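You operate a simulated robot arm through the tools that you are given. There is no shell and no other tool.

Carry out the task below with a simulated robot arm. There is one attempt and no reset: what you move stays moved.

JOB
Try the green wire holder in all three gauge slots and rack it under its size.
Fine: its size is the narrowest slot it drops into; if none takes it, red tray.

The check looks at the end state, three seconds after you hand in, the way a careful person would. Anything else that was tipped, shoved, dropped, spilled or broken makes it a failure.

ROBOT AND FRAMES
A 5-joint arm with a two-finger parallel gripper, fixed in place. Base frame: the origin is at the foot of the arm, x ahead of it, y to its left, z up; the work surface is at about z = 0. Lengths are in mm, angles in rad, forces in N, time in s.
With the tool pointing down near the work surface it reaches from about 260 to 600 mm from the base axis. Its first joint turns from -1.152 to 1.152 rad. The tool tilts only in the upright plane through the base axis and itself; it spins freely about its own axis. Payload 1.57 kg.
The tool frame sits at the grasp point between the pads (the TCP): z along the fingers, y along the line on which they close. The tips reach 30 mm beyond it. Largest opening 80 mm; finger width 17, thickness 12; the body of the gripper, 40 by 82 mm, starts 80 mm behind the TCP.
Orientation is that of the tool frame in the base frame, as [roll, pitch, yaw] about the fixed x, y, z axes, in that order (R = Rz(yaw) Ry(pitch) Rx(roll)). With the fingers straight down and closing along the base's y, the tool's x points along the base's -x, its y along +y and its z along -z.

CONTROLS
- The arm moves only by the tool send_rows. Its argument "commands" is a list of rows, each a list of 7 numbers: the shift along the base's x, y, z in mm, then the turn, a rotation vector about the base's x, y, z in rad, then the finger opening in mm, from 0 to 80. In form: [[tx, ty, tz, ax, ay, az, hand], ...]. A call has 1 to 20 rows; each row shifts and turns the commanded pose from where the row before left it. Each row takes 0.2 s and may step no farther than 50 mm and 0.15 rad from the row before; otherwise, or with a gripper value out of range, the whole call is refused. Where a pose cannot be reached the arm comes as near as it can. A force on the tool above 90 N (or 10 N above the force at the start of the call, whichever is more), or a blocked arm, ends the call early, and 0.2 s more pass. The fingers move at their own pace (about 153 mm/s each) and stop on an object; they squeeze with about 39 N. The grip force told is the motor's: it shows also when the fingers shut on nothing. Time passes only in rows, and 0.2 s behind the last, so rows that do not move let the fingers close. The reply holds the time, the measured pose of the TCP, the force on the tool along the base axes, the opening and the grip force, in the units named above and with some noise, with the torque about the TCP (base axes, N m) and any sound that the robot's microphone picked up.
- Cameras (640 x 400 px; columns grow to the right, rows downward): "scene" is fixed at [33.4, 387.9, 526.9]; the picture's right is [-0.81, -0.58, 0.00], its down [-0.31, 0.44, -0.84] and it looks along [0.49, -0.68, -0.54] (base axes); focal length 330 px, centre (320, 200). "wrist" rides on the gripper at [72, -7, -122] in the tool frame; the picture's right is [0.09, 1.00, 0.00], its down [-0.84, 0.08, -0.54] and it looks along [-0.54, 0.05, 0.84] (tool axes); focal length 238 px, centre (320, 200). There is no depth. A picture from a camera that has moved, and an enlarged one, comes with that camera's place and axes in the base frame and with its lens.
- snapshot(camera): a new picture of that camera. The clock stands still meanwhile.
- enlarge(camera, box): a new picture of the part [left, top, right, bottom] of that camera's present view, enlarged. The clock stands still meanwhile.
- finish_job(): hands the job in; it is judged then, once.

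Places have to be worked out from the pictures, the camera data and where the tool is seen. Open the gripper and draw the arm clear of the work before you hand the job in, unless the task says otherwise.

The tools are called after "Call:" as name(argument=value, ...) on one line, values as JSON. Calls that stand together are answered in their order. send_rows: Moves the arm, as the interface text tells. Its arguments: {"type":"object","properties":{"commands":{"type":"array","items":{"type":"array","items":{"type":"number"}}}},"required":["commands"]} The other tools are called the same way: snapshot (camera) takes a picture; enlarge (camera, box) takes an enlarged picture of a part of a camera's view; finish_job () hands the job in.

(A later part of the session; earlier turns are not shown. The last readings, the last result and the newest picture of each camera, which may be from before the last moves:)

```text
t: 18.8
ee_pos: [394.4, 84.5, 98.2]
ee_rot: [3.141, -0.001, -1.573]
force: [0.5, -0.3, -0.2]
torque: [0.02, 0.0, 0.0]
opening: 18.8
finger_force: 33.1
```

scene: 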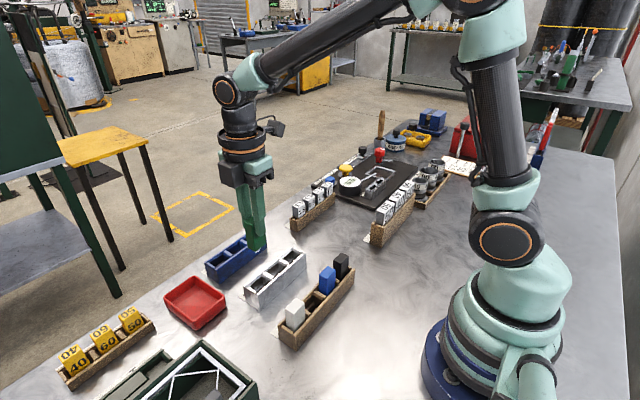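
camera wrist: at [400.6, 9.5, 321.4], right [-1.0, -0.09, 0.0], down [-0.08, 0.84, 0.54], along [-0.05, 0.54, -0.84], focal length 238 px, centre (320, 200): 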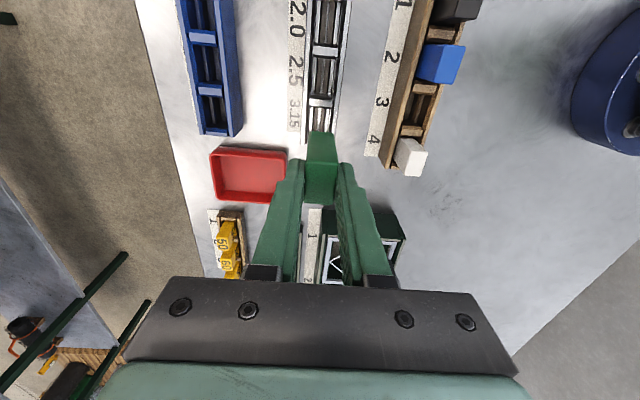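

No contact force yet at z≈99. I'll continue down in 1.5-2 mm steps.

Call:
send_rows(commands=[[0, 0, -2, 0, 0, 0, 14], [0, 0, -2, 0, 0, 0, 14], [0, 0, 0, 0, 0, 0, 14]])

Call:
enlarge(camera="scene", box=[230, 240, 310, 310])

```text
t: 19.6
ee_pos: [394.9, 84.5, 95.3]
ee_rot: [3.141, 0.0, -1.572]
force: [0.5, 0.5, -1.8]
torque: [-0.02, -0.02, 0.0]
opening: 19.1
finger_force: 33.3
```

```text
5.71 times, centred on (270, 275) of scene
camera zoom: at [33.4, 387.9, 526.9], right [-0.81, -0.58, 0.0], down [-0.31, 0.44, -0.84], along [0.49, -0.68, -0.54], focal length 1888 px, centre (606, -229)
```

zoom: 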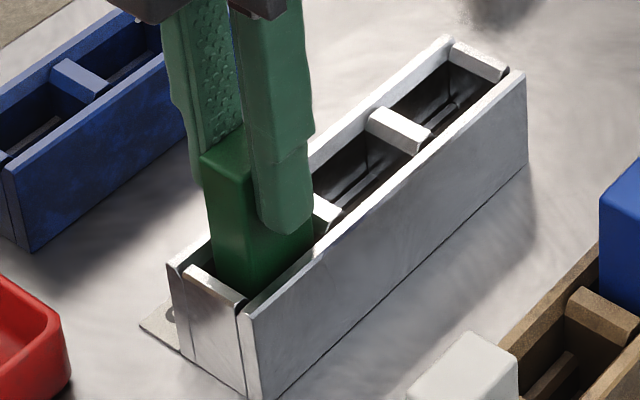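

Still no marked contact at z≈95. I'll keep going down in 2 mm steps.

Call:
send_rows(commands=[[0, 0, -2, 0, 0, 0, 14], [0, 0, -2, 0, 0, 0, 14], [0, 0, 0, 0, 0, 0, 14]])

```text
t: 20.4
ee_pos: [394.8, 85.2, 91.6]
ee_rot: [3.14, 0.002, -1.572]
force: [0.2, 0.2, -0.4]
torque: [-0.01, 0.02, 0.03]
opening: 18.9
finger_force: 33.3
```

Call:
send_rows(commands=[[0, 0, -2, 0, 0, 0, 14], [0, 0, -1.5, 0, 0, 0, 14], [0, 0, 0, 0, 0, 0, 14]])

Call:
enlarge(camera="scene", box=[230, 240, 310, 310])

```text
t: 21.2
ee_pos: [394.2, 84.8, 87.6]
ee_rot: [3.141, 0.0, -1.572]
force: [-0.1, -0.5, -0.6]
torque: [0.0, 0.02, -0.03]
opening: 19.1
finger_force: 32.8
```

```text
5.71 times, centred on (270, 275) of scene
camera zoom: at [33.4, 387.9, 526.9], right [-0.81, -0.58, 0.0], down [-0.31, 0.44, -0.84], along [0.49, -0.68, -0.54], focal length 1888 px, centre (606, -229)
```

zoom: 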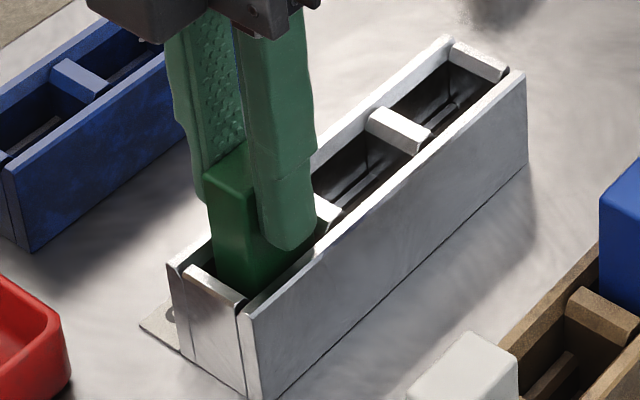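

No contact at z≈88. I'll continue carefully; finger tips are still ~10 mm above the walls.

Call:
send_rows(commands=[[0, 0, -1.5, 0, 0, 0, 14], [0, 0, -1.5, 0, 0, 0, 14], [0, 0, 0, 0, 0, 0, 14]])

```text
t: 22.0
ee_pos: [394.9, 84.8, 84.9]
ee_rot: [3.141, 0.0, -1.572]
force: [0.8, 0.0, -1.4]
torque: [0.0, -0.01, -0.01]
opening: 19.2
finger_force: 33.5
```

Call:
send_rows(commands=[[0, 0, -1, 0, 0, 0, 14], [0, 0, -1, 0, 0, 0, 14], [0, 0, 0, 0, 0, 0, 14]])

Call:
snapshot(camera="wrist")

Call:
enlarge(camera="scene", box=[230, 240, 310, 310])

```text
t: 22.8
ee_pos: [395.4, 84.8, 84.5]
ee_rot: [-3.141, -0.002, -1.573]
force: [-7.8, -4.4, 23.9]
torque: [-0.24, 0.41, -0.07]
opening: 19.1
finger_force: 32.9
```

```text
taken
camera wrist: at [402.0, 13.3, 205.8], right [-1.0, -0.09, 0.0], down [-0.08, 0.84, 0.54], along [-0.05, 0.54, -0.84], focal length 238 px, centre (320, 200)
```

wrist: 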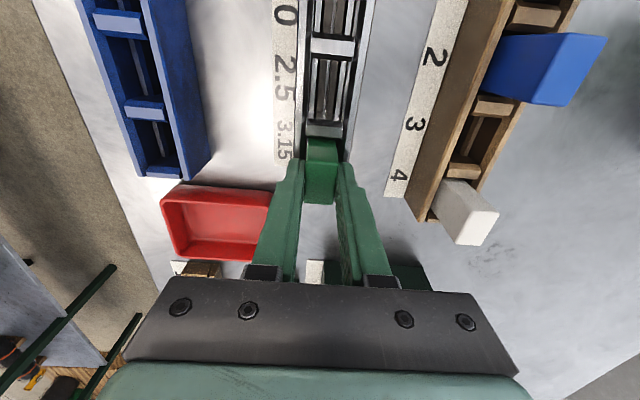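

```text
5.71 times, centred on (270, 275) of scene
camera zoom: at [33.3, 387.9, 526.9], right [-0.81, -0.58, 0.0], down [-0.31, 0.44, -0.84], along [0.49, -0.68, -0.54], focal length 1888 px, centre (606, -229)
```

zoom: 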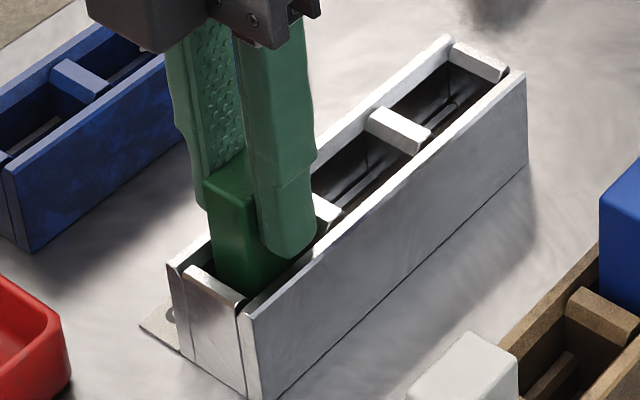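

Contact came only at tool z≈84.3, exactly the height it had when seated in the stand, so in the 3.15 slot the loop went fully in. I'll lift it out and move to above the 2.5 bay (about 48 mm toward -y).

Call:
send_rows(commands=[[0, 0, 2, 0, 0, 0, 14], [0, 0, 10, 0, 0, 0, 14], [0, 0, 20, 0, 0, 0, 14], [0, 0, 25, 0, 0, 0, 14], [0, -20, 0, 0, 0, 0, 14], [0, -20, 0, 0, 0, 0, 14], [0, -8.4, 0, 0, 0, 0, 14], [0, 0, 0, 0, 0, 0, 14], [0, 0, 0, 0, 0, 0, 14]])

Call:
enlarge(camera="wrist", box=[270, 40, 370, 140])

Call:
enlarge(camera="scene", box=[220, 220, 320, 320])

```text
t: 24.8
ee_pos: [394.2, 36.1, 139.5]
ee_rot: [-3.141, 0.001, -1.571]
force: [0.2, 0.0, -0.9]
torque: [0.01, 0.02, 0.0]
opening: 19.2
finger_force: 33.4
```

```text
4.00 times, centred on (320, 90) of wrist
camera zoom: at [401.6, -35.1, 261.4], right [-1.0, -0.09, 0.0], down [-0.08, 0.84, 0.54], along [-0.05, 0.54, -0.84], focal length 953 px, centre (320, 640)
```

zoom: 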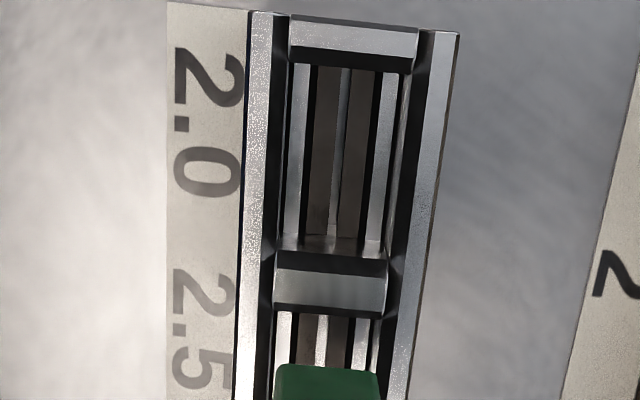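

```text
4.00 times, centred on (270, 270) of scene
camera zoom: at [33.4, 387.9, 526.9], right [-0.81, -0.58, 0.0], down [-0.31, 0.44, -0.84], along [0.49, -0.68, -0.54], focal length 1322 px, centre (520, -80)
```

zoom: 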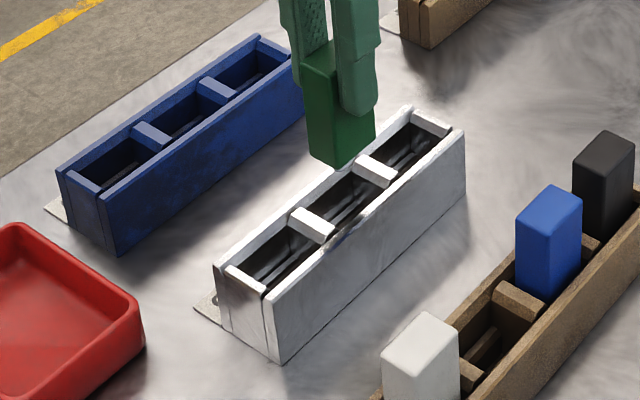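

I'll zoom in tighter to measure the slot line precisely against the tool axis here.

Call:
enlarge(camera="wrist", box=[300, 50, 340, 75])

Call:
enlarge(camera="wrist", box=[300, 110, 340, 135])

Call:
enlarge(camera="wrist", box=[290, 120, 350, 210])

```text
16.00 times, centred on (320, 62) of wrist
camera zoom: at [401.6, -35.1, 261.4], right [-1.0, -0.09, 0.0], down [-0.08, 0.84, 0.54], along [-0.05, 0.54, -0.84], focal length 3814 px, centre (320, 2400)
```

zoom: 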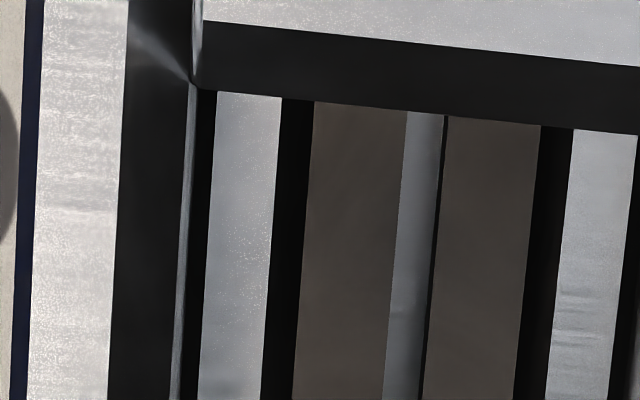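

```text
16.00 times, centred on (320, 122) of wrist
camera zoom: at [401.6, -35.1, 261.4], right [-1.0, -0.09, 0.0], down [-0.08, 0.84, 0.54], along [-0.05, 0.54, -0.84], focal length 3814 px, centre (320, 1440)
```

zoom: 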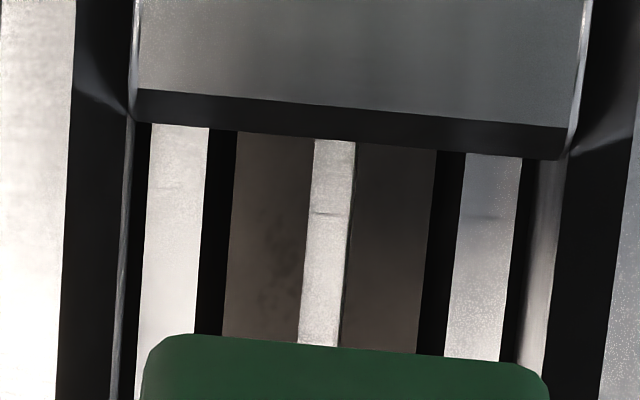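

```text
4.44 times, centred on (320, 165) of wrist
camera zoom: at [401.6, -35.1, 261.4], right [-1.0, -0.09, 0.0], down [-0.08, 0.84, 0.54], along [-0.05, 0.54, -0.84], focal length 1059 px, centre (320, 356)
```

zoom: 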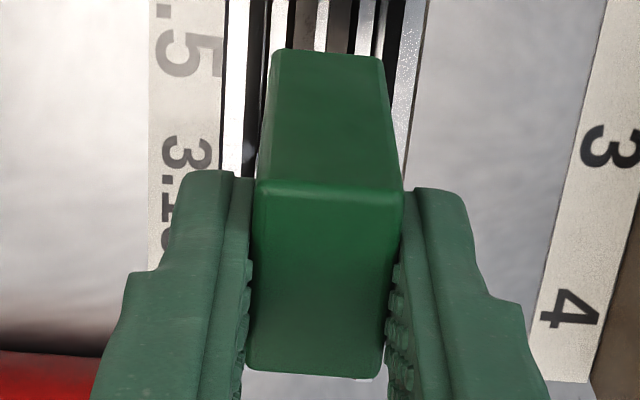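

High zoom shows the strip is a gap: bright bottom with a thin dark wall edge, about 16 mm deep. The slot is within ~0.2 mm of the holder's centre; I'll shift -0.2 mm in x, descend 25 mm, and measure again.

Call:
send_rows(commands=[[-0.2, 0.5, -10, 0, 0, 0, 14], [0, 0, -10, 0, 0, 0, 14], [0, 0, -6, 0, 0, 0, 14], [0, 0, 0, 0, 0, 0, 14], [0, 0, 0, 0, 0, 0, 14]])

Call:
enlarge(camera="wrist", box=[300, 60, 340, 85])

Call:
enlarge(camera="wrist", box=[290, 100, 350, 210])

```text
t: 26.0
ee_pos: [396.2, 38.5, 113.7]
ee_rot: [-3.142, 0.001, -1.572]
force: [0.8, -1.2, -0.7]
torque: [0.0, 0.0, 0.01]
opening: 18.9
finger_force: 32.3
```

```text
16.00 times, centred on (320, 72) of wrist
camera zoom: at [401.5, -34.6, 235.2], right [-1.0, -0.09, 0.0], down [-0.08, 0.84, 0.54], along [-0.05, 0.54, -0.84], focal length 3814 px, centre (320, 2240)
```

zoom: 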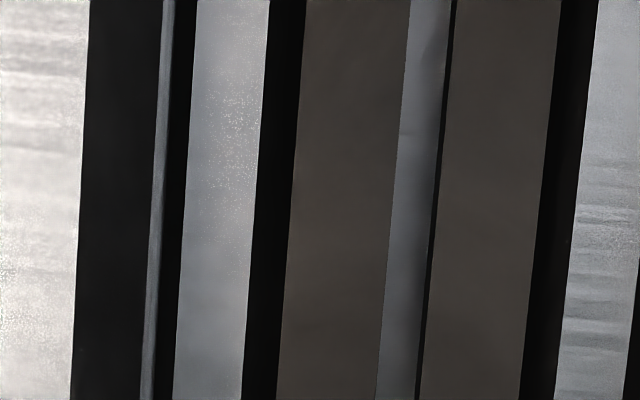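

```text
3.64 times, centred on (320, 155) of wrist
camera zoom: at [401.5, -34.6, 235.2], right [-1.0, -0.09, 0.0], down [-0.08, 0.84, 0.54], along [-0.05, 0.54, -0.84], focal length 867 px, centre (320, 364)
```

zoom: 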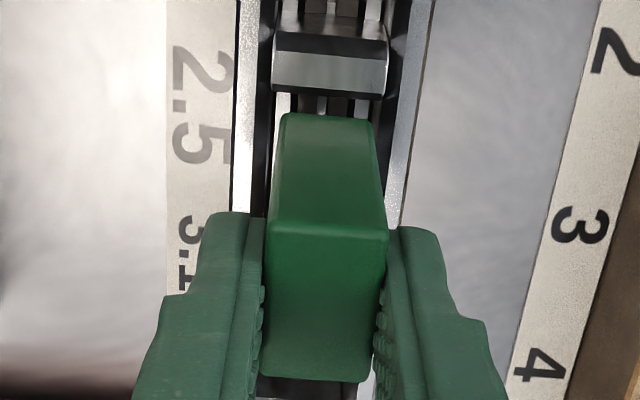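

The slot and the block centre now agree within ~0.1 mm. I'll descend slowly into the 2.5 slot; a block here would show as contact near tool z≈95-100.

Call:
send_rows(commands=[[0, 0, -3, 0, 0, 0, 14], [0, 0, -3, 0, 0, 0, 14], [0, 0, -3, 0, 0, 0, 14], [0, 0, -2, 0, 0, 0, 14], [0, 0, 0, 0, 0, 0, 14]])

```text
t: 27.2
ee_pos: [394.8, 37.7, 102.4]
ee_rot: [-3.14, -0.001, -1.572]
force: [-0.1, -0.7, -0.2]
torque: [0.04, 0.02, 0.0]
opening: 18.9
finger_force: 33.4
```

Call:
send_rows(commands=[[0, 0, -1, 0, 0, 0, 14], [0, 0, -1, 0, 0, 0, 14], [0, 0, -1, 0, 0, 0, 14], [0, 0, 0, 0, 0, 0, 14]])

```text
t: 28.2
ee_pos: [396.1, 36.5, 101.4]
ee_rot: [3.14, 0.0, -1.573]
force: [0.3, -0.1, -0.5]
torque: [0.01, -0.02, 0.03]
opening: 19.0
finger_force: 33.5
```

No contact yet at commanded z 99.7. Continuing in 1 mm steps.

Call:
send_rows(commands=[[0, 0, -1, 0, 0, 0, 14], [0, 0, -1, 0, 0, 0, 14], [0, 0, 0, 0, 0, 0, 14]])

```text
t: 29.0
ee_pos: [395.1, 36.0, 96.9]
ee_rot: [-3.141, 0.001, -1.573]
force: [0.0, 0.4, -1.2]
torque: [0.01, -0.03, 0.0]
opening: 18.9
finger_force: 32.8
```

Call:
send_rows(commands=[[0, 0, -1, 0, 0, 0, 14], [0, 0, -1, 0, 0, 0, 14], [0, 0, 0, 0, 0, 0, 14]])

```text
t: 29.8
ee_pos: [393.9, 37.9, 95.9]
ee_rot: [-3.141, 0.0, -1.572]
force: [0.3, 0.4, 0.1]
torque: [-0.02, 0.0, 0.01]
opening: 18.9
finger_force: 33.0
```

Call:
send_rows(commands=[[0, 0, -1, 0, 0, 0, 14], [0, 0, -1, 0, 0, 0, 14], [0, 0, 0, 0, 0, 0, 14]])

```text
t: 30.6
ee_pos: [394.2, 37.5, 93.4]
ee_rot: [-3.139, -0.002, -1.571]
force: [-0.3, 0.0, -0.8]
torque: [0.01, -0.05, -0.01]
opening: 19.2
finger_force: 33.6
```

No contact at z≈93.7; continuing down, still gentle.

Call:
send_rows(commands=[[0, 0, -1, 0, 0, 0, 14], [0, 0, -1, 0, 0, 0, 14], [0, 0, -1, 0, 0, 0, 14], [0, 0, 0, 0, 0, 0, 14]])

```text
t: 31.6
ee_pos: [395.5, 36.5, 90.8]
ee_rot: [-3.141, -0.002, -1.574]
force: [0.8, -0.3, -1.7]
torque: [0.02, 0.0, -0.02]
opening: 18.9
finger_force: 33.3
```

Call:
send_rows(commands=[[0, 0, -1, 0, 0, 0, 14], [0, 0, -1, 0, 0, 0, 14], [0, 0, -1, 0, 0, 0, 14], [0, 0, 0, 0, 0, 0, 14]])

```text
t: 32.6
ee_pos: [395.8, 37.0, 87.7]
ee_rot: [3.141, 0.0, -1.573]
force: [0.5, -0.5, -0.9]
torque: [-0.01, 0.04, 0.01]
opening: 19.0
finger_force: 33.0
```

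Call:
send_rows(commands=[[0, 0, -1, 0, 0, 0, 14], [0, 0, -1, 0, 0, 0, 14], [0, 0, -1, 0, 0, 0, 14], [0, 0, -1, 0, 0, 0, 14], [0, 0, 0, 0, 0, 0, 14]])

Call:
enlarge(camera="scene", box=[230, 230, 320, 310])

Call:
enlarge(camera="wrist", box=[270, 60, 370, 210])

```text
t: 33.8
ee_pos: [396.1, 36.1, 84.5]
ee_rot: [-3.141, 0.0, -1.573]
force: [-3.1, -0.9, 8.2]
torque: [0.02, 0.17, -0.01]
opening: 19.1
finger_force: 33.3
```

```text
5.00 times, centred on (275, 270) of scene
camera zoom: at [33.4, 387.9, 526.9], right [-0.81, -0.58, 0.0], down [-0.31, 0.44, -0.84], along [0.49, -0.68, -0.54], focal length 1652 px, centre (545, -150)
```

zoom: 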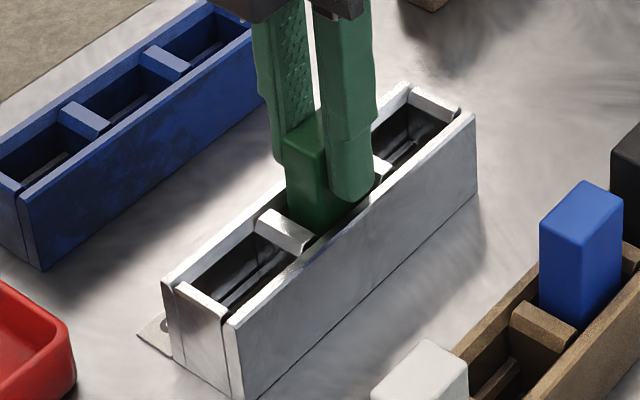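

```text
2.67 times, centred on (320, 135) of wrist
camera zoom: at [401.8, -34.6, 205.8], right [-1.0, -0.09, 0.0], down [-0.08, 0.84, 0.54], along [-0.05, 0.54, -0.84], focal length 636 px, centre (320, 373)
```

zoom: 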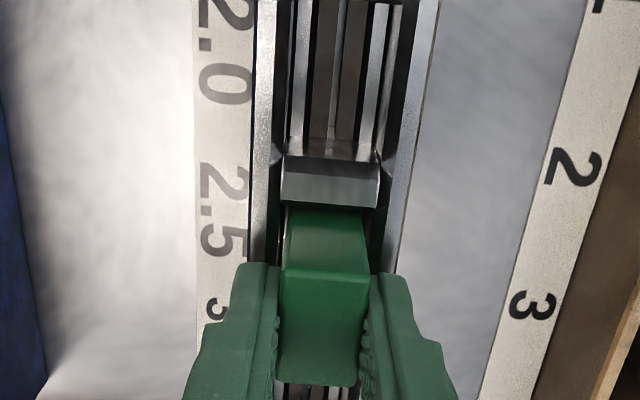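

Seated again at the same height (z≈84.3) with only ~8 N, so the 2.5 slot also takes it fully. Now I'll lift out and move 47.4 mm toward -y to the 2.0 bay.

Call:
send_rows(commands=[[0, 0, 1, 0, 0, 0, 14], [0, 0, 9, 0, 0, 0, 14], [0, 0, 20, 0, 0, 0, 14], [0, 0, 25, 0, 0, 0, 14], [0, -20, 0, 0, 0, 0, 14], [0, -20, 0, 0, 0, 0, 14], [0, -7.4, 0, 0, 0, 0, 14], [0, 0, 0, 0, 0, 0, 14], [0, 0, 0, 0, 0, 0, 14]])

Call:
enlarge(camera="wrist", box=[270, 40, 370, 140])

Call:
enlarge(camera="wrist", box=[300, 110, 340, 135])

Call:
enlarge(camera="scene", box=[220, 200, 330, 310])

```text
t: 35.8
ee_pos: [395.6, -11.3, 139.4]
ee_rot: [-3.141, 0.0, -1.573]
force: [0.4, -0.3, -0.5]
torque: [0.03, -0.01, -0.03]
opening: 19.0
finger_force: 33.3
```

```text
4.00 times, centred on (320, 90) of wrist
camera zoom: at [401.5, -82.5, 260.8], right [-1.0, -0.09, 0.0], down [-0.08, 0.84, 0.54], along [-0.05, 0.54, -0.84], focal length 953 px, centre (320, 640)
```

zoom: 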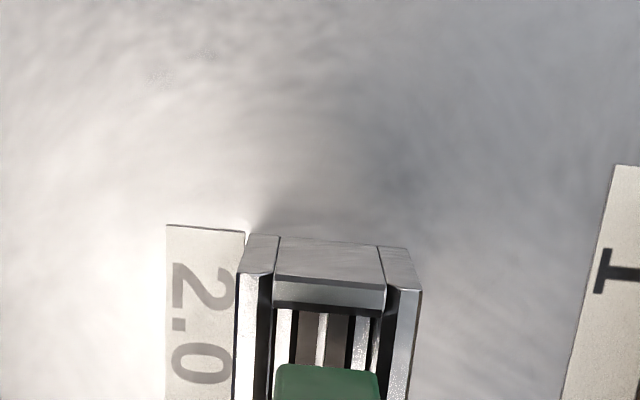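

```text
16.00 times, centred on (320, 122) of wrist
camera zoom: at [401.5, -82.5, 260.8], right [-1.0, -0.09, 0.0], down [-0.08, 0.84, 0.54], along [-0.05, 0.54, -0.84], focal length 3814 px, centre (320, 1440)
```

zoom: 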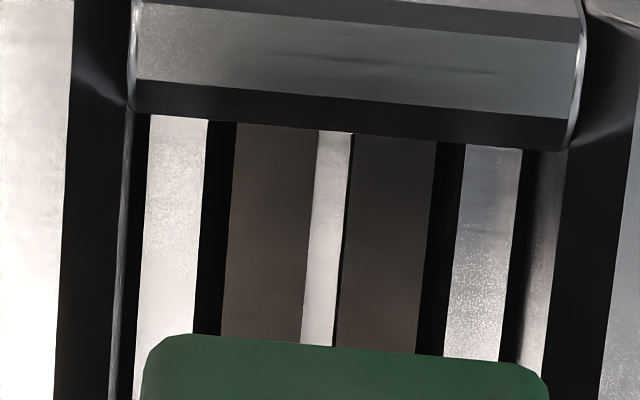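

```text
3.64 times, centred on (275, 255) of scene
camera zoom: at [33.4, 387.9, 526.9], right [-0.81, -0.58, 0.0], down [-0.31, 0.44, -0.84], along [0.49, -0.68, -0.54], focal length 1201 px, centre (484, 0)
```

zoom: 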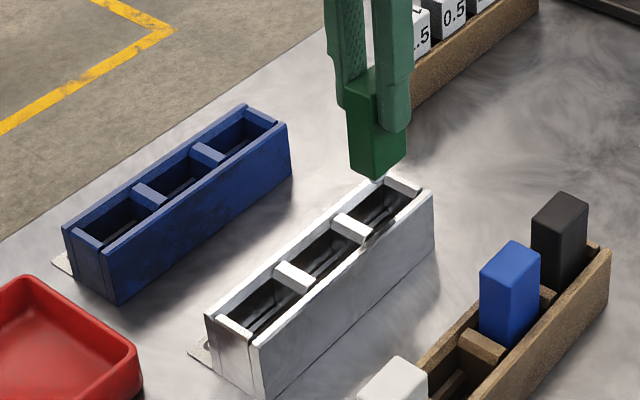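

The 2.0 slot centre sits about 0.1 mm from the tool axis. I'll descend 25 mm with a -0.1 mm x shift and then measure both the slot and holder edges at high zoom.

Call:
send_rows(commands=[[-0.1, 0, -10, 0, 0, 0, 14], [0, 0, -10, 0, 0, 0, 14], [0, 0, -5, 0, 0, 0, 14], [0, 0, 0, 0, 0, 0, 14], [0, 0, 0, 0, 0, 0, 14]])

Call:
enlarge(camera="wrist", box=[300, 112, 340, 137])

Call:
enlarge(camera="wrist", box=[296, 125, 344, 165])

```text
t: 37.0
ee_pos: [394.3, -9.9, 113.7]
ee_rot: [3.141, 0.0, -1.57]
force: [-0.2, 0.2, -0.5]
torque: [-0.02, -0.02, 0.0]
opening: 18.9
finger_force: 33.6
```

```text
16.00 times, centred on (320, 124) of wrist
camera zoom: at [401.2, -82.1, 235.3], right [-1.0, -0.09, 0.0], down [-0.08, 0.84, 0.54], along [-0.05, 0.54, -0.84], focal length 3814 px, centre (320, 1408)
```

zoom: 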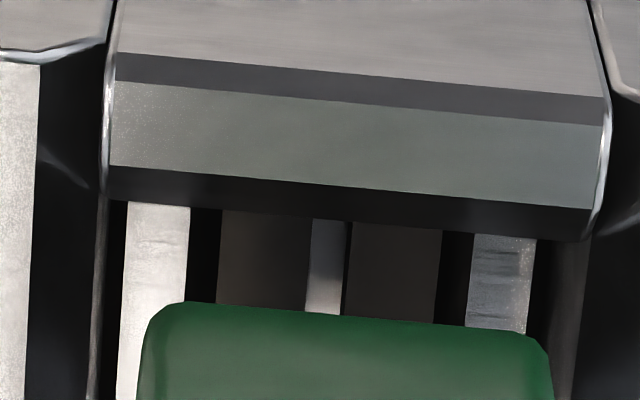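

```text
10.00 times, centred on (320, 145) of wrist
camera zoom: at [401.2, -82.1, 235.3], right [-1.0, -0.09, 0.0], down [-0.08, 0.84, 0.54], along [-0.05, 0.54, -0.84], focal length 2384 px, centre (320, 750)
```

zoom: 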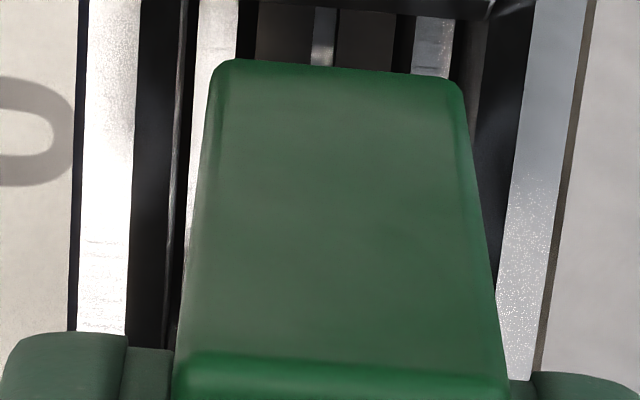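

The arm settled ~0.3 mm to -x: slot centre is now about +0.4 mm from the holder's centre. I'll shift +0.35 mm in x and measure again at this height.

Call:
send_rows(commands=[[0.35, 0, 0, 0, 0, 0, 14], [0, 0, 0, 0, 0, 0, 14], [0, 0, 0, 0, 0, 0, 14]])

Call:
enlarge(camera="wrist", box=[300, 112, 340, 137])

Call:
enlarge(camera="wrist", box=[296, 125, 344, 165])

```text
t: 37.8
ee_pos: [394.7, -10.0, 114.0]
ee_rot: [-3.142, 0.0, -1.572]
force: [-0.1, 0.0, -0.8]
torque: [0.01, 0.02, 0.01]
opening: 19.3
finger_force: 33.2
```

```text
16.00 times, centred on (320, 124) of wrist
camera zoom: at [401.6, -82.1, 235.4], right [-1.0, -0.09, 0.0], down [-0.08, 0.84, 0.54], along [-0.05, 0.54, -0.84], focal length 3814 px, centre (320, 1408)
```

zoom: 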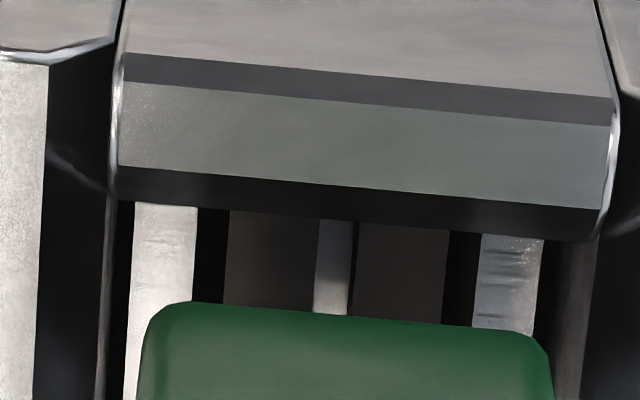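

```text
10.00 times, centred on (320, 145) of wrist
camera zoom: at [401.6, -82.1, 235.4], right [-1.0, -0.09, 0.0], down [-0.08, 0.84, 0.54], along [-0.05, 0.54, -0.84], focal length 2384 px, centre (320, 750)
```

zoom: 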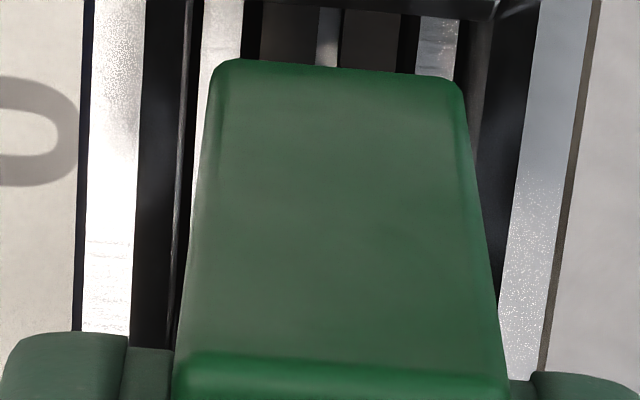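

Slot and holder centre now agree within ~0.1 mm. I'll descend gently into the 2.0 slot, watching for early contact.

Call:
send_rows(commands=[[0, 0, -2, 0, 0, 0, 14], [0, 0, -2, 0, 0, 0, 14], [0, 0, -2, 0, 0, 0, 14], [0, 0, -2, 0, 0, 0, 14], [0, 0, -1, 0, 0, 0, 14], [0, 0, 0, 0, 0, 0, 14]])

Call:
enlarge(camera="wrist", box=[300, 112, 340, 137])

```text
t: 39.2
ee_pos: [395.1, -10.5, 105.0]
ee_rot: [-3.141, 0.0, -1.572]
force: [0.3, -0.3, 0.2]
torque: [0.0, 0.01, 0.02]
opening: 19.0
finger_force: 33.5
```

```text
16.00 times, centred on (320, 124) of wrist
camera zoom: at [401.7, -82.1, 226.6], right [-1.0, -0.09, 0.0], down [-0.08, 0.84, 0.54], along [-0.05, 0.54, -0.84], focal length 3814 px, centre (320, 1408)
```

zoom: 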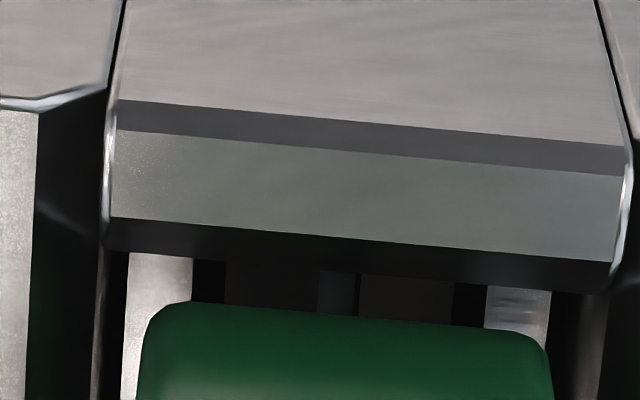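

Alignment holds (offset ~0). Continuing down in 1 mm steps with checks.

Call:
send_rows(commands=[[0, 0, -1, 0, 0, 0, 14], [0, 0, -1, 0, 0, 0, 14], [0, 0, -1, 0, 0, 0, 14], [0, 0, 0, 0, 0, 0, 14]])

```text
t: 40.2
ee_pos: [394.5, -10.9, 101.4]
ee_rot: [3.14, 0.0, -1.574]
force: [-0.9, -0.5, 0.1]
torque: [-0.02, 0.0, -0.02]
opening: 18.9
finger_force: 33.3
```

Call:
send_rows(commands=[[0, 0, -1, 0, 0, 0, 14], [0, 0, -1, 0, 0, 0, 14], [0, 0, 0, 0, 0, 0, 14]])

```text
t: 41.0
ee_pos: [394.8, -11.1, 98.7]
ee_rot: [3.14, 0.0, -1.572]
force: [-0.5, 1.0, 0.6]
torque: [-0.01, 0.0, 0.03]
opening: 18.8
finger_force: 33.1
```

Call:
send_rows(commands=[[0, 0, -1, 0, 0, 0, 14], [0, 0, 0, 0, 0, 0, 14]])

```text
t: 41.6
ee_pos: [395.1, -10.4, 98.4]
ee_rot: [3.14, -0.001, -1.572]
force: [-0.2, 0.0, -0.5]
torque: [0.01, 0.03, -0.02]
opening: 19.1
finger_force: 32.9
```

Still no contact at commanded z 98.7; I go on in 1 mm steps.

Call:
send_rows(commands=[[0, 0, -1, 0, 0, 0, 14], [0, 0, -1, 0, 0, 0, 14], [0, 0, 0, 0, 0, 0, 14]])

```text
t: 42.4
ee_pos: [394.2, -10.6, 98.0]
ee_rot: [-3.14, -0.001, -1.573]
force: [-6.0, -0.7, 27.3]
torque: [-0.08, 0.51, -0.02]
opening: 18.9
finger_force: 33.2
```

Contact: 27 N at z≈98, about 14 mm above the seated height, so the loop is standing on the 2.0 slot's plates. I'll ease the load and check the alignment before a small side-to-side search.

Call:
send_rows(commands=[[0, 0, 0.8, 0, 0, 0, 14], [0, 0, 0, 0, 0, 0, 14]])

Call:
enlarge(camera="wrist", box=[300, 112, 340, 137])

Call:
enlarge(camera="wrist", box=[296, 125, 344, 165])

Call:
enlarge(camera="scene", box=[240, 215, 330, 295])

```text
t: 43.0
ee_pos: [396.0, -10.3, 97.9]
ee_rot: [-3.14, -0.001, -1.572]
force: [-1.3, -0.7, 16.3]
torque: [-0.08, 0.05, 0.01]
opening: 18.7
finger_force: 32.9
```

```text
16.00 times, centred on (320, 124) of wrist
camera zoom: at [401.8, -81.9, 219.7], right [-1.0, -0.09, 0.0], down [-0.08, 0.84, 0.54], along [-0.05, 0.54, -0.84], focal length 3814 px, centre (320, 1408)
```

zoom: 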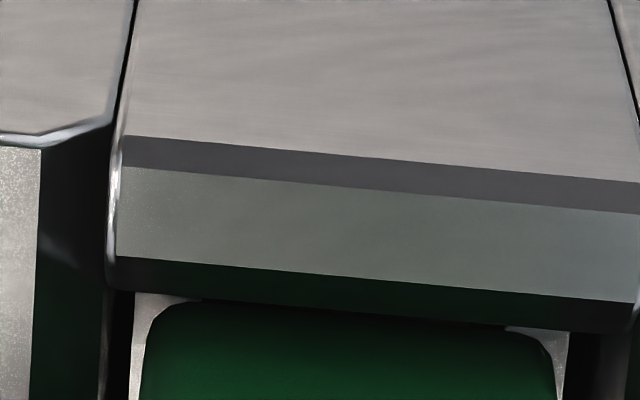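

```text
10.00 times, centred on (320, 145) of wrist
camera zoom: at [401.8, -81.9, 219.7], right [-1.0, -0.09, 0.0], down [-0.08, 0.84, 0.54], along [-0.05, 0.54, -0.84], focal length 2384 px, centre (320, 750)
```

zoom: 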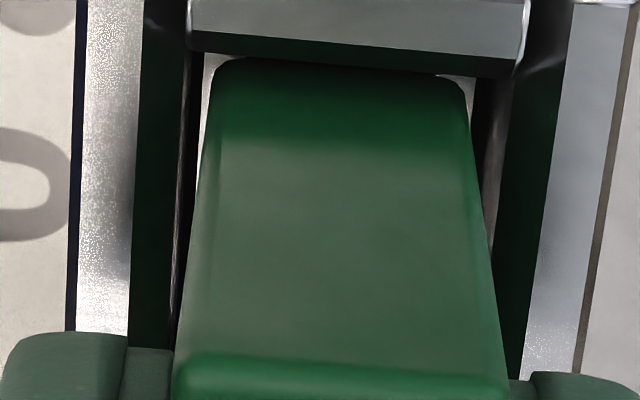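

```text
5.00 times, centred on (285, 255) of scene
camera zoom: at [33.3, 387.9, 526.9], right [-0.81, -0.58, 0.0], down [-0.31, 0.44, -0.84], along [0.49, -0.68, -0.54], focal length 1652 px, centre (495, -75)
```

zoom: 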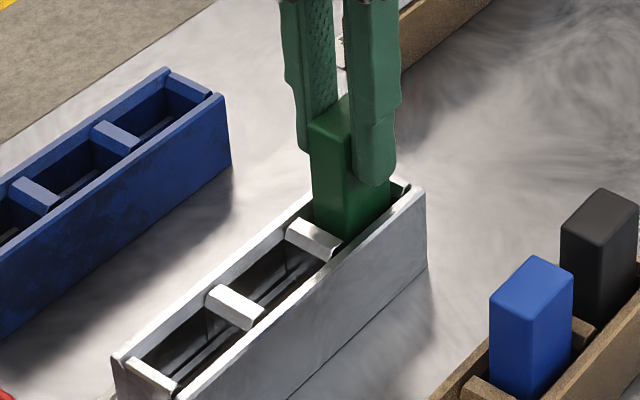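

With ~16 N resting load I'll sweep x slowly by +0.6 mm and look for the vertical load vanishing (which would mean it found the slot).

Call:
send_rows(commands=[[0.1, 0, 0, 0, 0, 0, 14], [0.1, 0, 0, 0, 0, 0, 14], [0.1, 0, 0, 0, 0, 0, 14], [0, 0, 0, 0, 0, 0, 14]])

Call:
send_rows(commands=[[0.1, 0, 0, 0, 0, 0, 14], [0.1, 0, 0, 0, 0, 0, 14], [0.1, 0, 0, 0, 0, 0, 14], [0, 0, 0, 0, 0, 0, 14]])

```text
t: 44.0
ee_pos: [396.1, -10.1, 98.8]
ee_rot: [-3.142, 0.0, -1.573]
force: [-2.2, 1.0, 22.4]
torque: [0.06, 0.24, -0.01]
opening: 19.2
finger_force: 33.6
```

```text
t: 45.0
ee_pos: [396.6, -10.6, 98.3]
ee_rot: [-3.141, 0.0, -1.573]
force: [-2.2, 0.3, 20.1]
torque: [-0.03, 0.22, 0.02]
opening: 18.9
finger_force: 33.3
```

The load rose slightly (16→22 N) when moving off to +x, suggesting it had been sitting in the slot's mouth. I'll sweep back through centre to the other side in small steps, reading the force at each.

Call:
send_rows(commands=[[-0.1, 0, 0, 0, 0, 0, 14], [-0.1, 0, 0, 0, 0, 0, 14], [-0.1, 0, 0, 0, 0, 0, 14], [0, 0, 0, 0, 0, 0, 14]])

Call:
send_rows(commands=[[-0.1, 0, 0, 0, 0, 0, 14], [-0.05, 0, 0, 0, 0, 0, 14], [0, 0, 0, 0, 0, 0, 14]])

Call:
send_rows(commands=[[-0.1, 0, 0, 0, 0, 0, 14], [-0.05, 0, 0, 0, 0, 0, 14], [0, 0, 0, 0, 0, 0, 14]])

Call:
send_rows(commands=[[-0.1, 0, 0, 0, 0, 0, 14], [-0.05, 0, 0, 0, 0, 0, 14], [0, 0, 0, 0, 0, 0, 14]])

Call:
send_rows(commands=[[-0.1, 0, 0, 0, 0, 0, 14], [-0.05, 0, 0, 0, 0, 0, 14], [0, 0, 0, 0, 0, 0, 14]])

```text
t: 46.0
ee_pos: [395.6, -9.4, 97.3]
ee_rot: [-3.14, -0.001, -1.574]
force: [0.2, -0.8, 14.1]
torque: [-0.07, -0.04, 0.0]
opening: 19.0
finger_force: 32.7
```

```text
t: 46.8
ee_pos: [394.8, -9.1, 98.1]
ee_rot: [3.141, -0.001, -1.573]
force: [3.2, 1.5, 8.5]
torque: [0.16, -0.19, -0.02]
opening: 18.9
finger_force: 32.8
```

```text
t: 47.6
ee_pos: [395.2, -9.6, 97.0]
ee_rot: [-3.141, 0.0, -1.573]
force: [0.7, -0.7, 5.2]
torque: [-0.05, -0.11, -0.01]
opening: 19.0
finger_force: 32.8
```

```text
t: 48.4
ee_pos: [394.2, -11.1, 98.1]
ee_rot: [-3.141, 0.001, -1.573]
force: [1.1, -2.7, 4.4]
torque: [-0.12, -0.08, 0.03]
opening: 19.0
finger_force: 33.5
```

```text
t: 49.2
ee_pos: [394.7, -9.6, 97.2]
ee_rot: [3.141, 0.0, -1.574]
force: [0.4, -0.3, 6.9]
torque: [-0.02, -0.03, 0.03]
opening: 19.1
finger_force: 33.2
```

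The load dips to ~4 N near -0.1 mm offset and rises again, like a notch that the wire only sinks slightly into. I'll go a bit further to confirm the shape of the notch.

Call:
send_rows(commands=[[-0.1, 0, 0, 0, 0, 0, 14], [-0.1, 0, 0, 0, 0, 0, 14], [0, 0, 0, 0, 0, 0, 14]])

Call:
send_rows(commands=[[-0.1, 0, 0, 0, 0, 0, 14], [-0.1, 0, 0, 0, 0, 0, 14], [0, 0, 0, 0, 0, 0, 14]])

Call:
send_rows(commands=[[-0.1, 0, 0, 0, 0, 0, 14], [-0.1, 0, 0, 0, 0, 0, 14], [0, 0, 0, 0, 0, 0, 14]])

```text
t: 50.0
ee_pos: [394.8, -10.1, 98.7]
ee_rot: [3.141, -0.001, -1.574]
force: [1.6, 2.0, 7.0]
torque: [0.18, -0.09, -0.02]
opening: 19.0
finger_force: 32.9
```

```text
t: 50.8
ee_pos: [393.6, -11.0, 97.9]
ee_rot: [-3.141, 0.0, -1.572]
force: [1.6, -0.7, 4.5]
torque: [-0.02, -0.12, 0.02]
opening: 18.8
finger_force: 32.7
```

```text
t: 51.6
ee_pos: [393.1, -9.8, 98.3]
ee_rot: [-3.14, 0.001, -1.572]
force: [1.1, 0.0, 2.9]
torque: [0.09, -0.13, 0.01]
opening: 18.9
finger_force: 33.7
```

The profile is not conclusive and the load is fading; the block may have crept a little in the fingers. I'll check the block's position relative to the fingers.

Call:
enlarge(camera="wrist", box=[296, 125, 344, 165])

Call:
enlarge(camera="wrist", box=[280, 130, 360, 210])

Call:
enlarge(camera="scene", box=[265, 215, 315, 265])

```text
10.00 times, centred on (320, 145) of wrist
camera zoom: at [400.5, -82.2, 219.2], right [-1.0, -0.09, 0.0], down [-0.08, 0.84, 0.54], along [-0.05, 0.54, -0.84], focal length 2384 px, centre (320, 750)
```

zoom: 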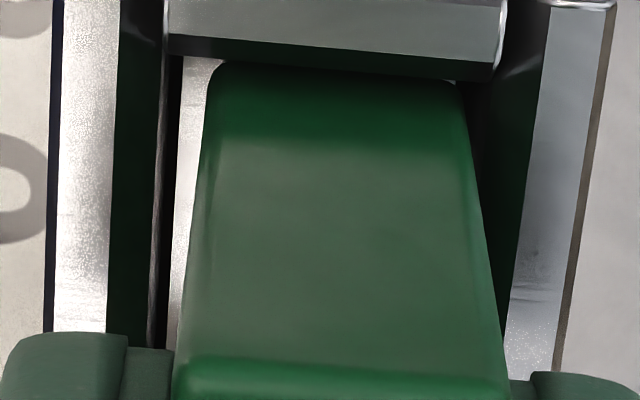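

```text
5.00 times, centred on (320, 170) of wrist
camera zoom: at [400.5, -82.2, 219.2], right [-1.0, -0.09, 0.0], down [-0.08, 0.84, 0.54], along [-0.05, 0.54, -0.84], focal length 1192 px, centre (320, 350)
```

zoom: 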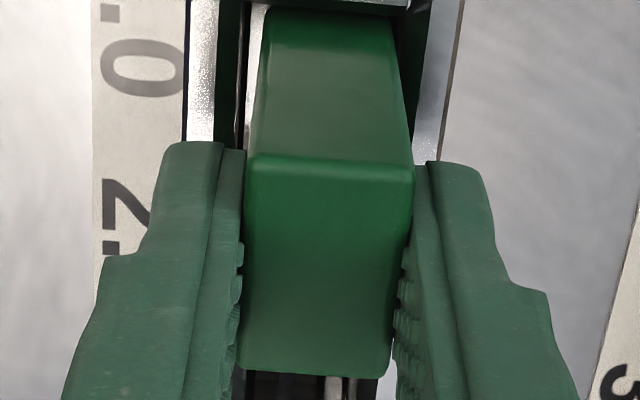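

```text
8.00 times, centred on (290, 240) of scene
camera zoom: at [33.4, 387.9, 526.9], right [-0.81, -0.58, 0.0], down [-0.31, 0.44, -0.84], along [0.49, -0.68, -0.54], focal length 2643 px, centre (560, -120)
```

zoom: 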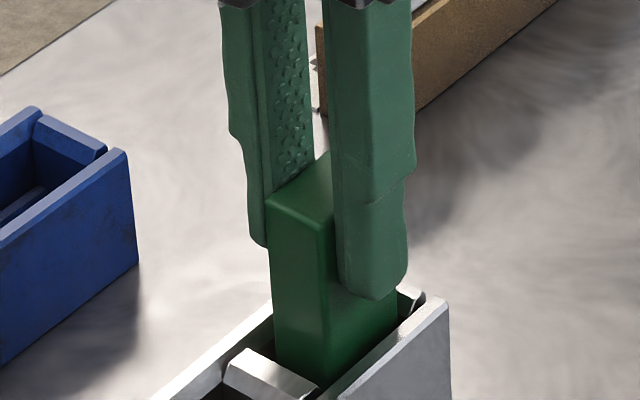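

The block hasn't slipped noticeably, but the sweep is not conclusive. I'll lift out and measure the wire thickness precisely by bringing the loop close to the scene camera.

Call:
send_rows(commands=[[0.9, 0, 5, 0, 0, 0, 14], [0, 0, 20, 0, 0, 0, 14], [0, 0, 35, 0, 0, 0, 14], [0, 0, 45, 0, 0, 0, 14], [-10, 20, 45, 0, 0, 0, 14], [-20, 30, 30, 0, 0, 0, 14], [-20, 35, 25, 0, 0, 0, 14], [-20, 35, 25, 0, 0, 0, 14], [-20, 35, 25, 0, 0, 0, 14], [-20, 25, 25, 0, 0, 0, 14], [-15, 10, 25, 0, 0, 0, 14], [-15, 0, 10, 0, 0, 0, 14], [0, 0, 0, 0, 0, 0, 14], [0, 0, 0, 0, 0, 0, 14]])

Call:
snapshot(camera="scene")

```text
refused: row 5 steps farther than a row can; nothing moved
```

```text
taken
```

scene: 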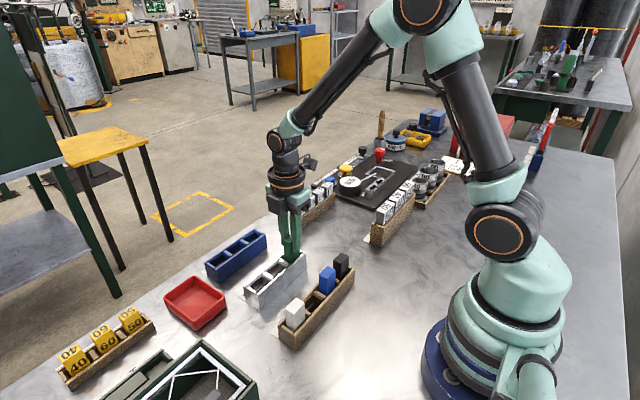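

One row was over the 50 mm limit, so nothing moved; I'll resend with smaller steps.

Call:
send_rows(commands=[[0.9, 0, 5, 0, 0, 0, 14], [0, 0, 20, 0, 0, 0, 14], [0, 0, 35, 0, 0, 0, 14], [0, 0, 45, 0, 0, 0, 14], [-10, 20, 40, 0, 0, 0, 14], [-20, 25, 30, 0, 0, 0, 14], [-20, 30, 25, 0, 0, 0, 14], [-20, 30, 25, 0, 0, 0, 14], [-20, 30, 25, 0, 0, 0, 14], [-20, 30, 25, 0, 0, 0, 14], [-15, 20, 20, 0, 0, 0, 14], [-15, 10, 10, 0, 0, 0, 14], [0, 0, 0, 0, 0, 0, 14], [0, 0, 0, 0, 0, 0, 14]])

Call:
snapshot(camera="scene")

Call:
snapshot(camera="wrist")

```text
t: 54.6
ee_pos: [254.0, 185.0, 401.6]
ee_rot: [3.141, 0.0, -1.574]
force: [-0.2, 1.1, -0.6]
torque: [0.04, -0.01, 0.04]
opening: 18.9
finger_force: 33.7
```

```text
taken
```

scene: 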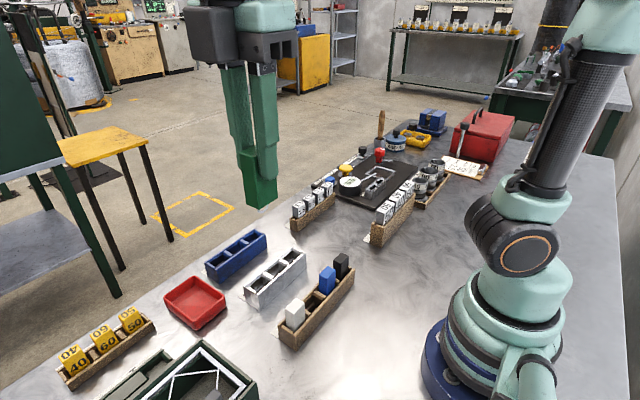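

```text
taken
camera wrist: at [260.5, 113.6, 523.6], right [-1.0, -0.09, 0.0], down [-0.08, 0.84, 0.54], along [-0.05, 0.54, -0.84], focal length 238 px, centre (320, 200)
```

wrist: 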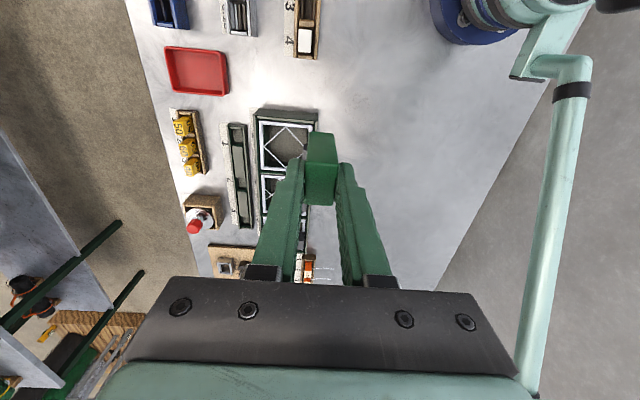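

The loop is hidden behind the block from this angle. I'll raise another ~110 mm to see it from the side.

Call:
send_rows(commands=[[0, 0, 30, 0, 0, 0, 14], [0, 0, 30, 0, 0, 0, 14], [0, 0, 30, 0, 0, 0, 14], [0, 0, 20, 0, 0, 0, 14], [0, 0, 0, 0, 0, 0, 14], [0, 0, 0, 0, 0, 0, 14]])

Call:
snapshot(camera="scene")

Call:
snapshot(camera="wrist")

```text
t: 56.0
ee_pos: [255.4, 184.8, 513.4]
ee_rot: [-3.14, 0.001, -1.572]
force: [-0.7, -0.4, -0.8]
torque: [-0.01, 0.0, -0.02]
opening: 18.9
finger_force: 33.1
```

```text
taken
```

scene: 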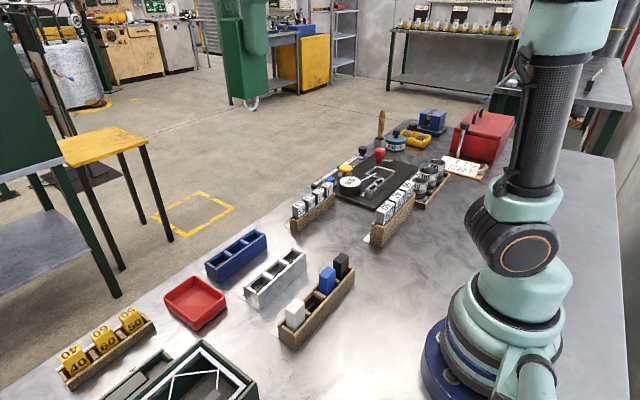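

```text
taken
camera wrist: at [261.5, 113.1, 634.5], right [-1.0, -0.09, 0.0], down [-0.08, 0.84, 0.54], along [-0.05, 0.54, -0.84], focal length 238 px, centre (320, 200)
```

wrist: 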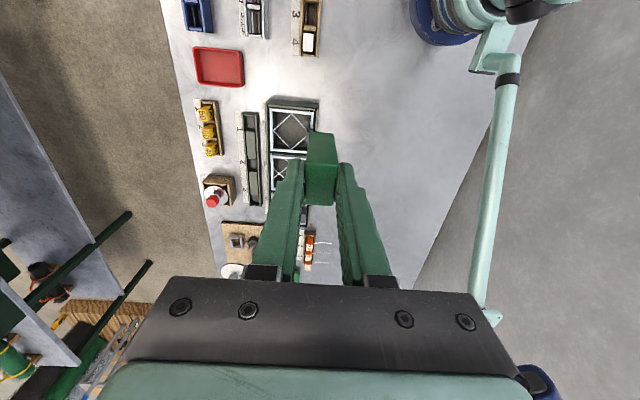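

The loop is visible now. I'll zoom strongly onto it.

Call:
enlarge(camera="scene", box=[236, 88, 268, 112])

Call:
enlarge(camera="scene", box=[240, 98, 256, 112])

Call:
enlarge(camera="scene", box=[215, 30, 275, 115])

```text
16.00 times, centred on (252, 100) of scene
camera zoom: at [33.4, 387.9, 526.9], right [-0.81, -0.58, 0.0], down [-0.31, 0.44, -0.84], along [0.49, -0.68, -0.54], focal length 5286 px, centre (1408, 1800)
```

zoom: 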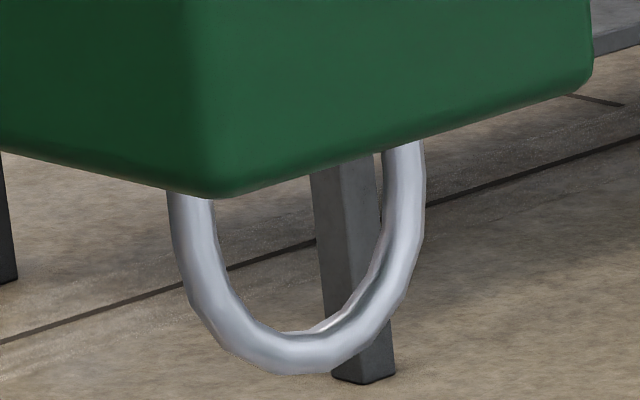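

```text
16.00 times, centred on (248, 105) of scene
camera zoom: at [33.4, 387.9, 526.9], right [-0.81, -0.58, 0.0], down [-0.31, 0.44, -0.84], along [0.49, -0.68, -0.54], focal length 5286 px, centre (1472, 1720)
```

zoom: 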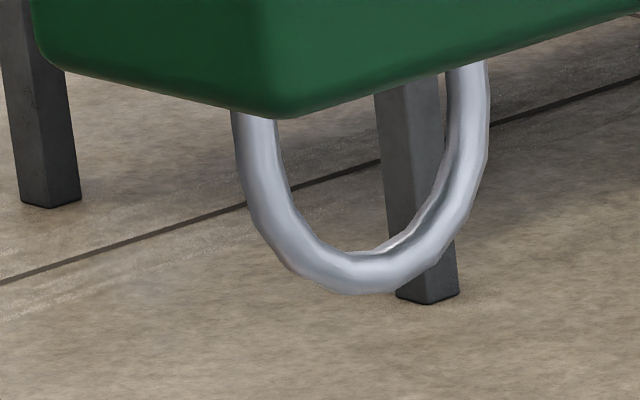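

```text
4.71 times, centred on (245, 72) of scene
camera zoom: at [33.4, 387.9, 526.9], right [-0.81, -0.58, 0.0], down [-0.31, 0.44, -0.84], along [0.49, -0.68, -0.54], focal length 1555 px, centre (673, 800)
```

zoom: 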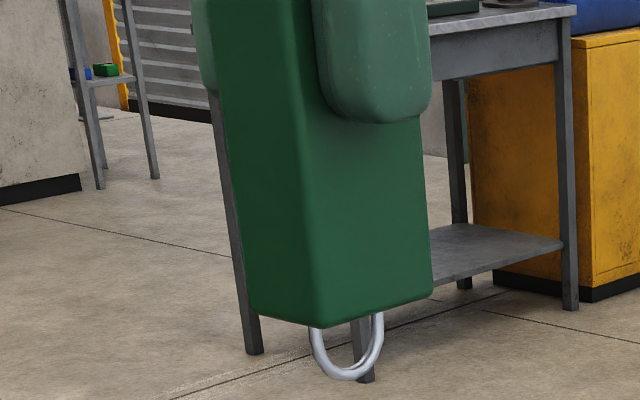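

The wire measures roughly 2.2-2.4 mm at this scale, i.e. above 2.0 and below 2.5, which agrees with the block at the 2.0 slot. To be surer, I'll bring it closer to the camera for a finer measurement.

Call:
send_rows(commands=[[-15, 15, 0, 0, 0, 0, 14], [-20, 20, 0, 0, 0, 0, 14], [-20, 20, 0, 0, 0, 0, 14], [-15, 15, 0, 0, 0, 0, 14], [0, 0, 0, 0, 0, 0, 14], [0, 0, 0, 0, 0, 0, 14]])

Call:
snapshot(camera="scene")

Call:
enlarge(camera="wrist", box=[270, 110, 370, 210])

```text
t: 57.4
ee_pos: [184.7, 255.6, 512.1]
ee_rot: [3.141, 0.0, -1.574]
force: [-0.8, 0.3, 0.1]
torque: [-0.05, -0.02, 0.0]
opening: 19.0
finger_force: 32.9
```

```text
taken
```

scene: 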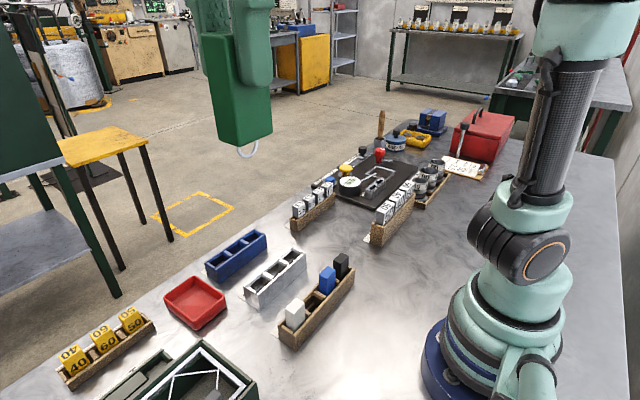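

```text
4.00 times, centred on (320, 160) of wrist
camera zoom: at [191.7, 183.9, 634.1], right [-1.0, -0.09, 0.0], down [-0.08, 0.84, 0.54], along [-0.05, 0.54, -0.84], focal length 953 px, centre (320, 360)
```

zoom: 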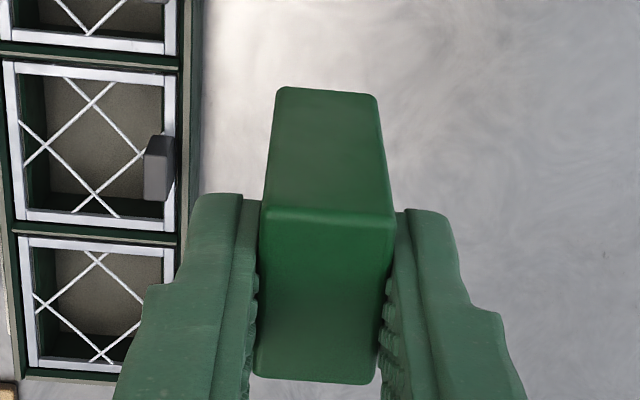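

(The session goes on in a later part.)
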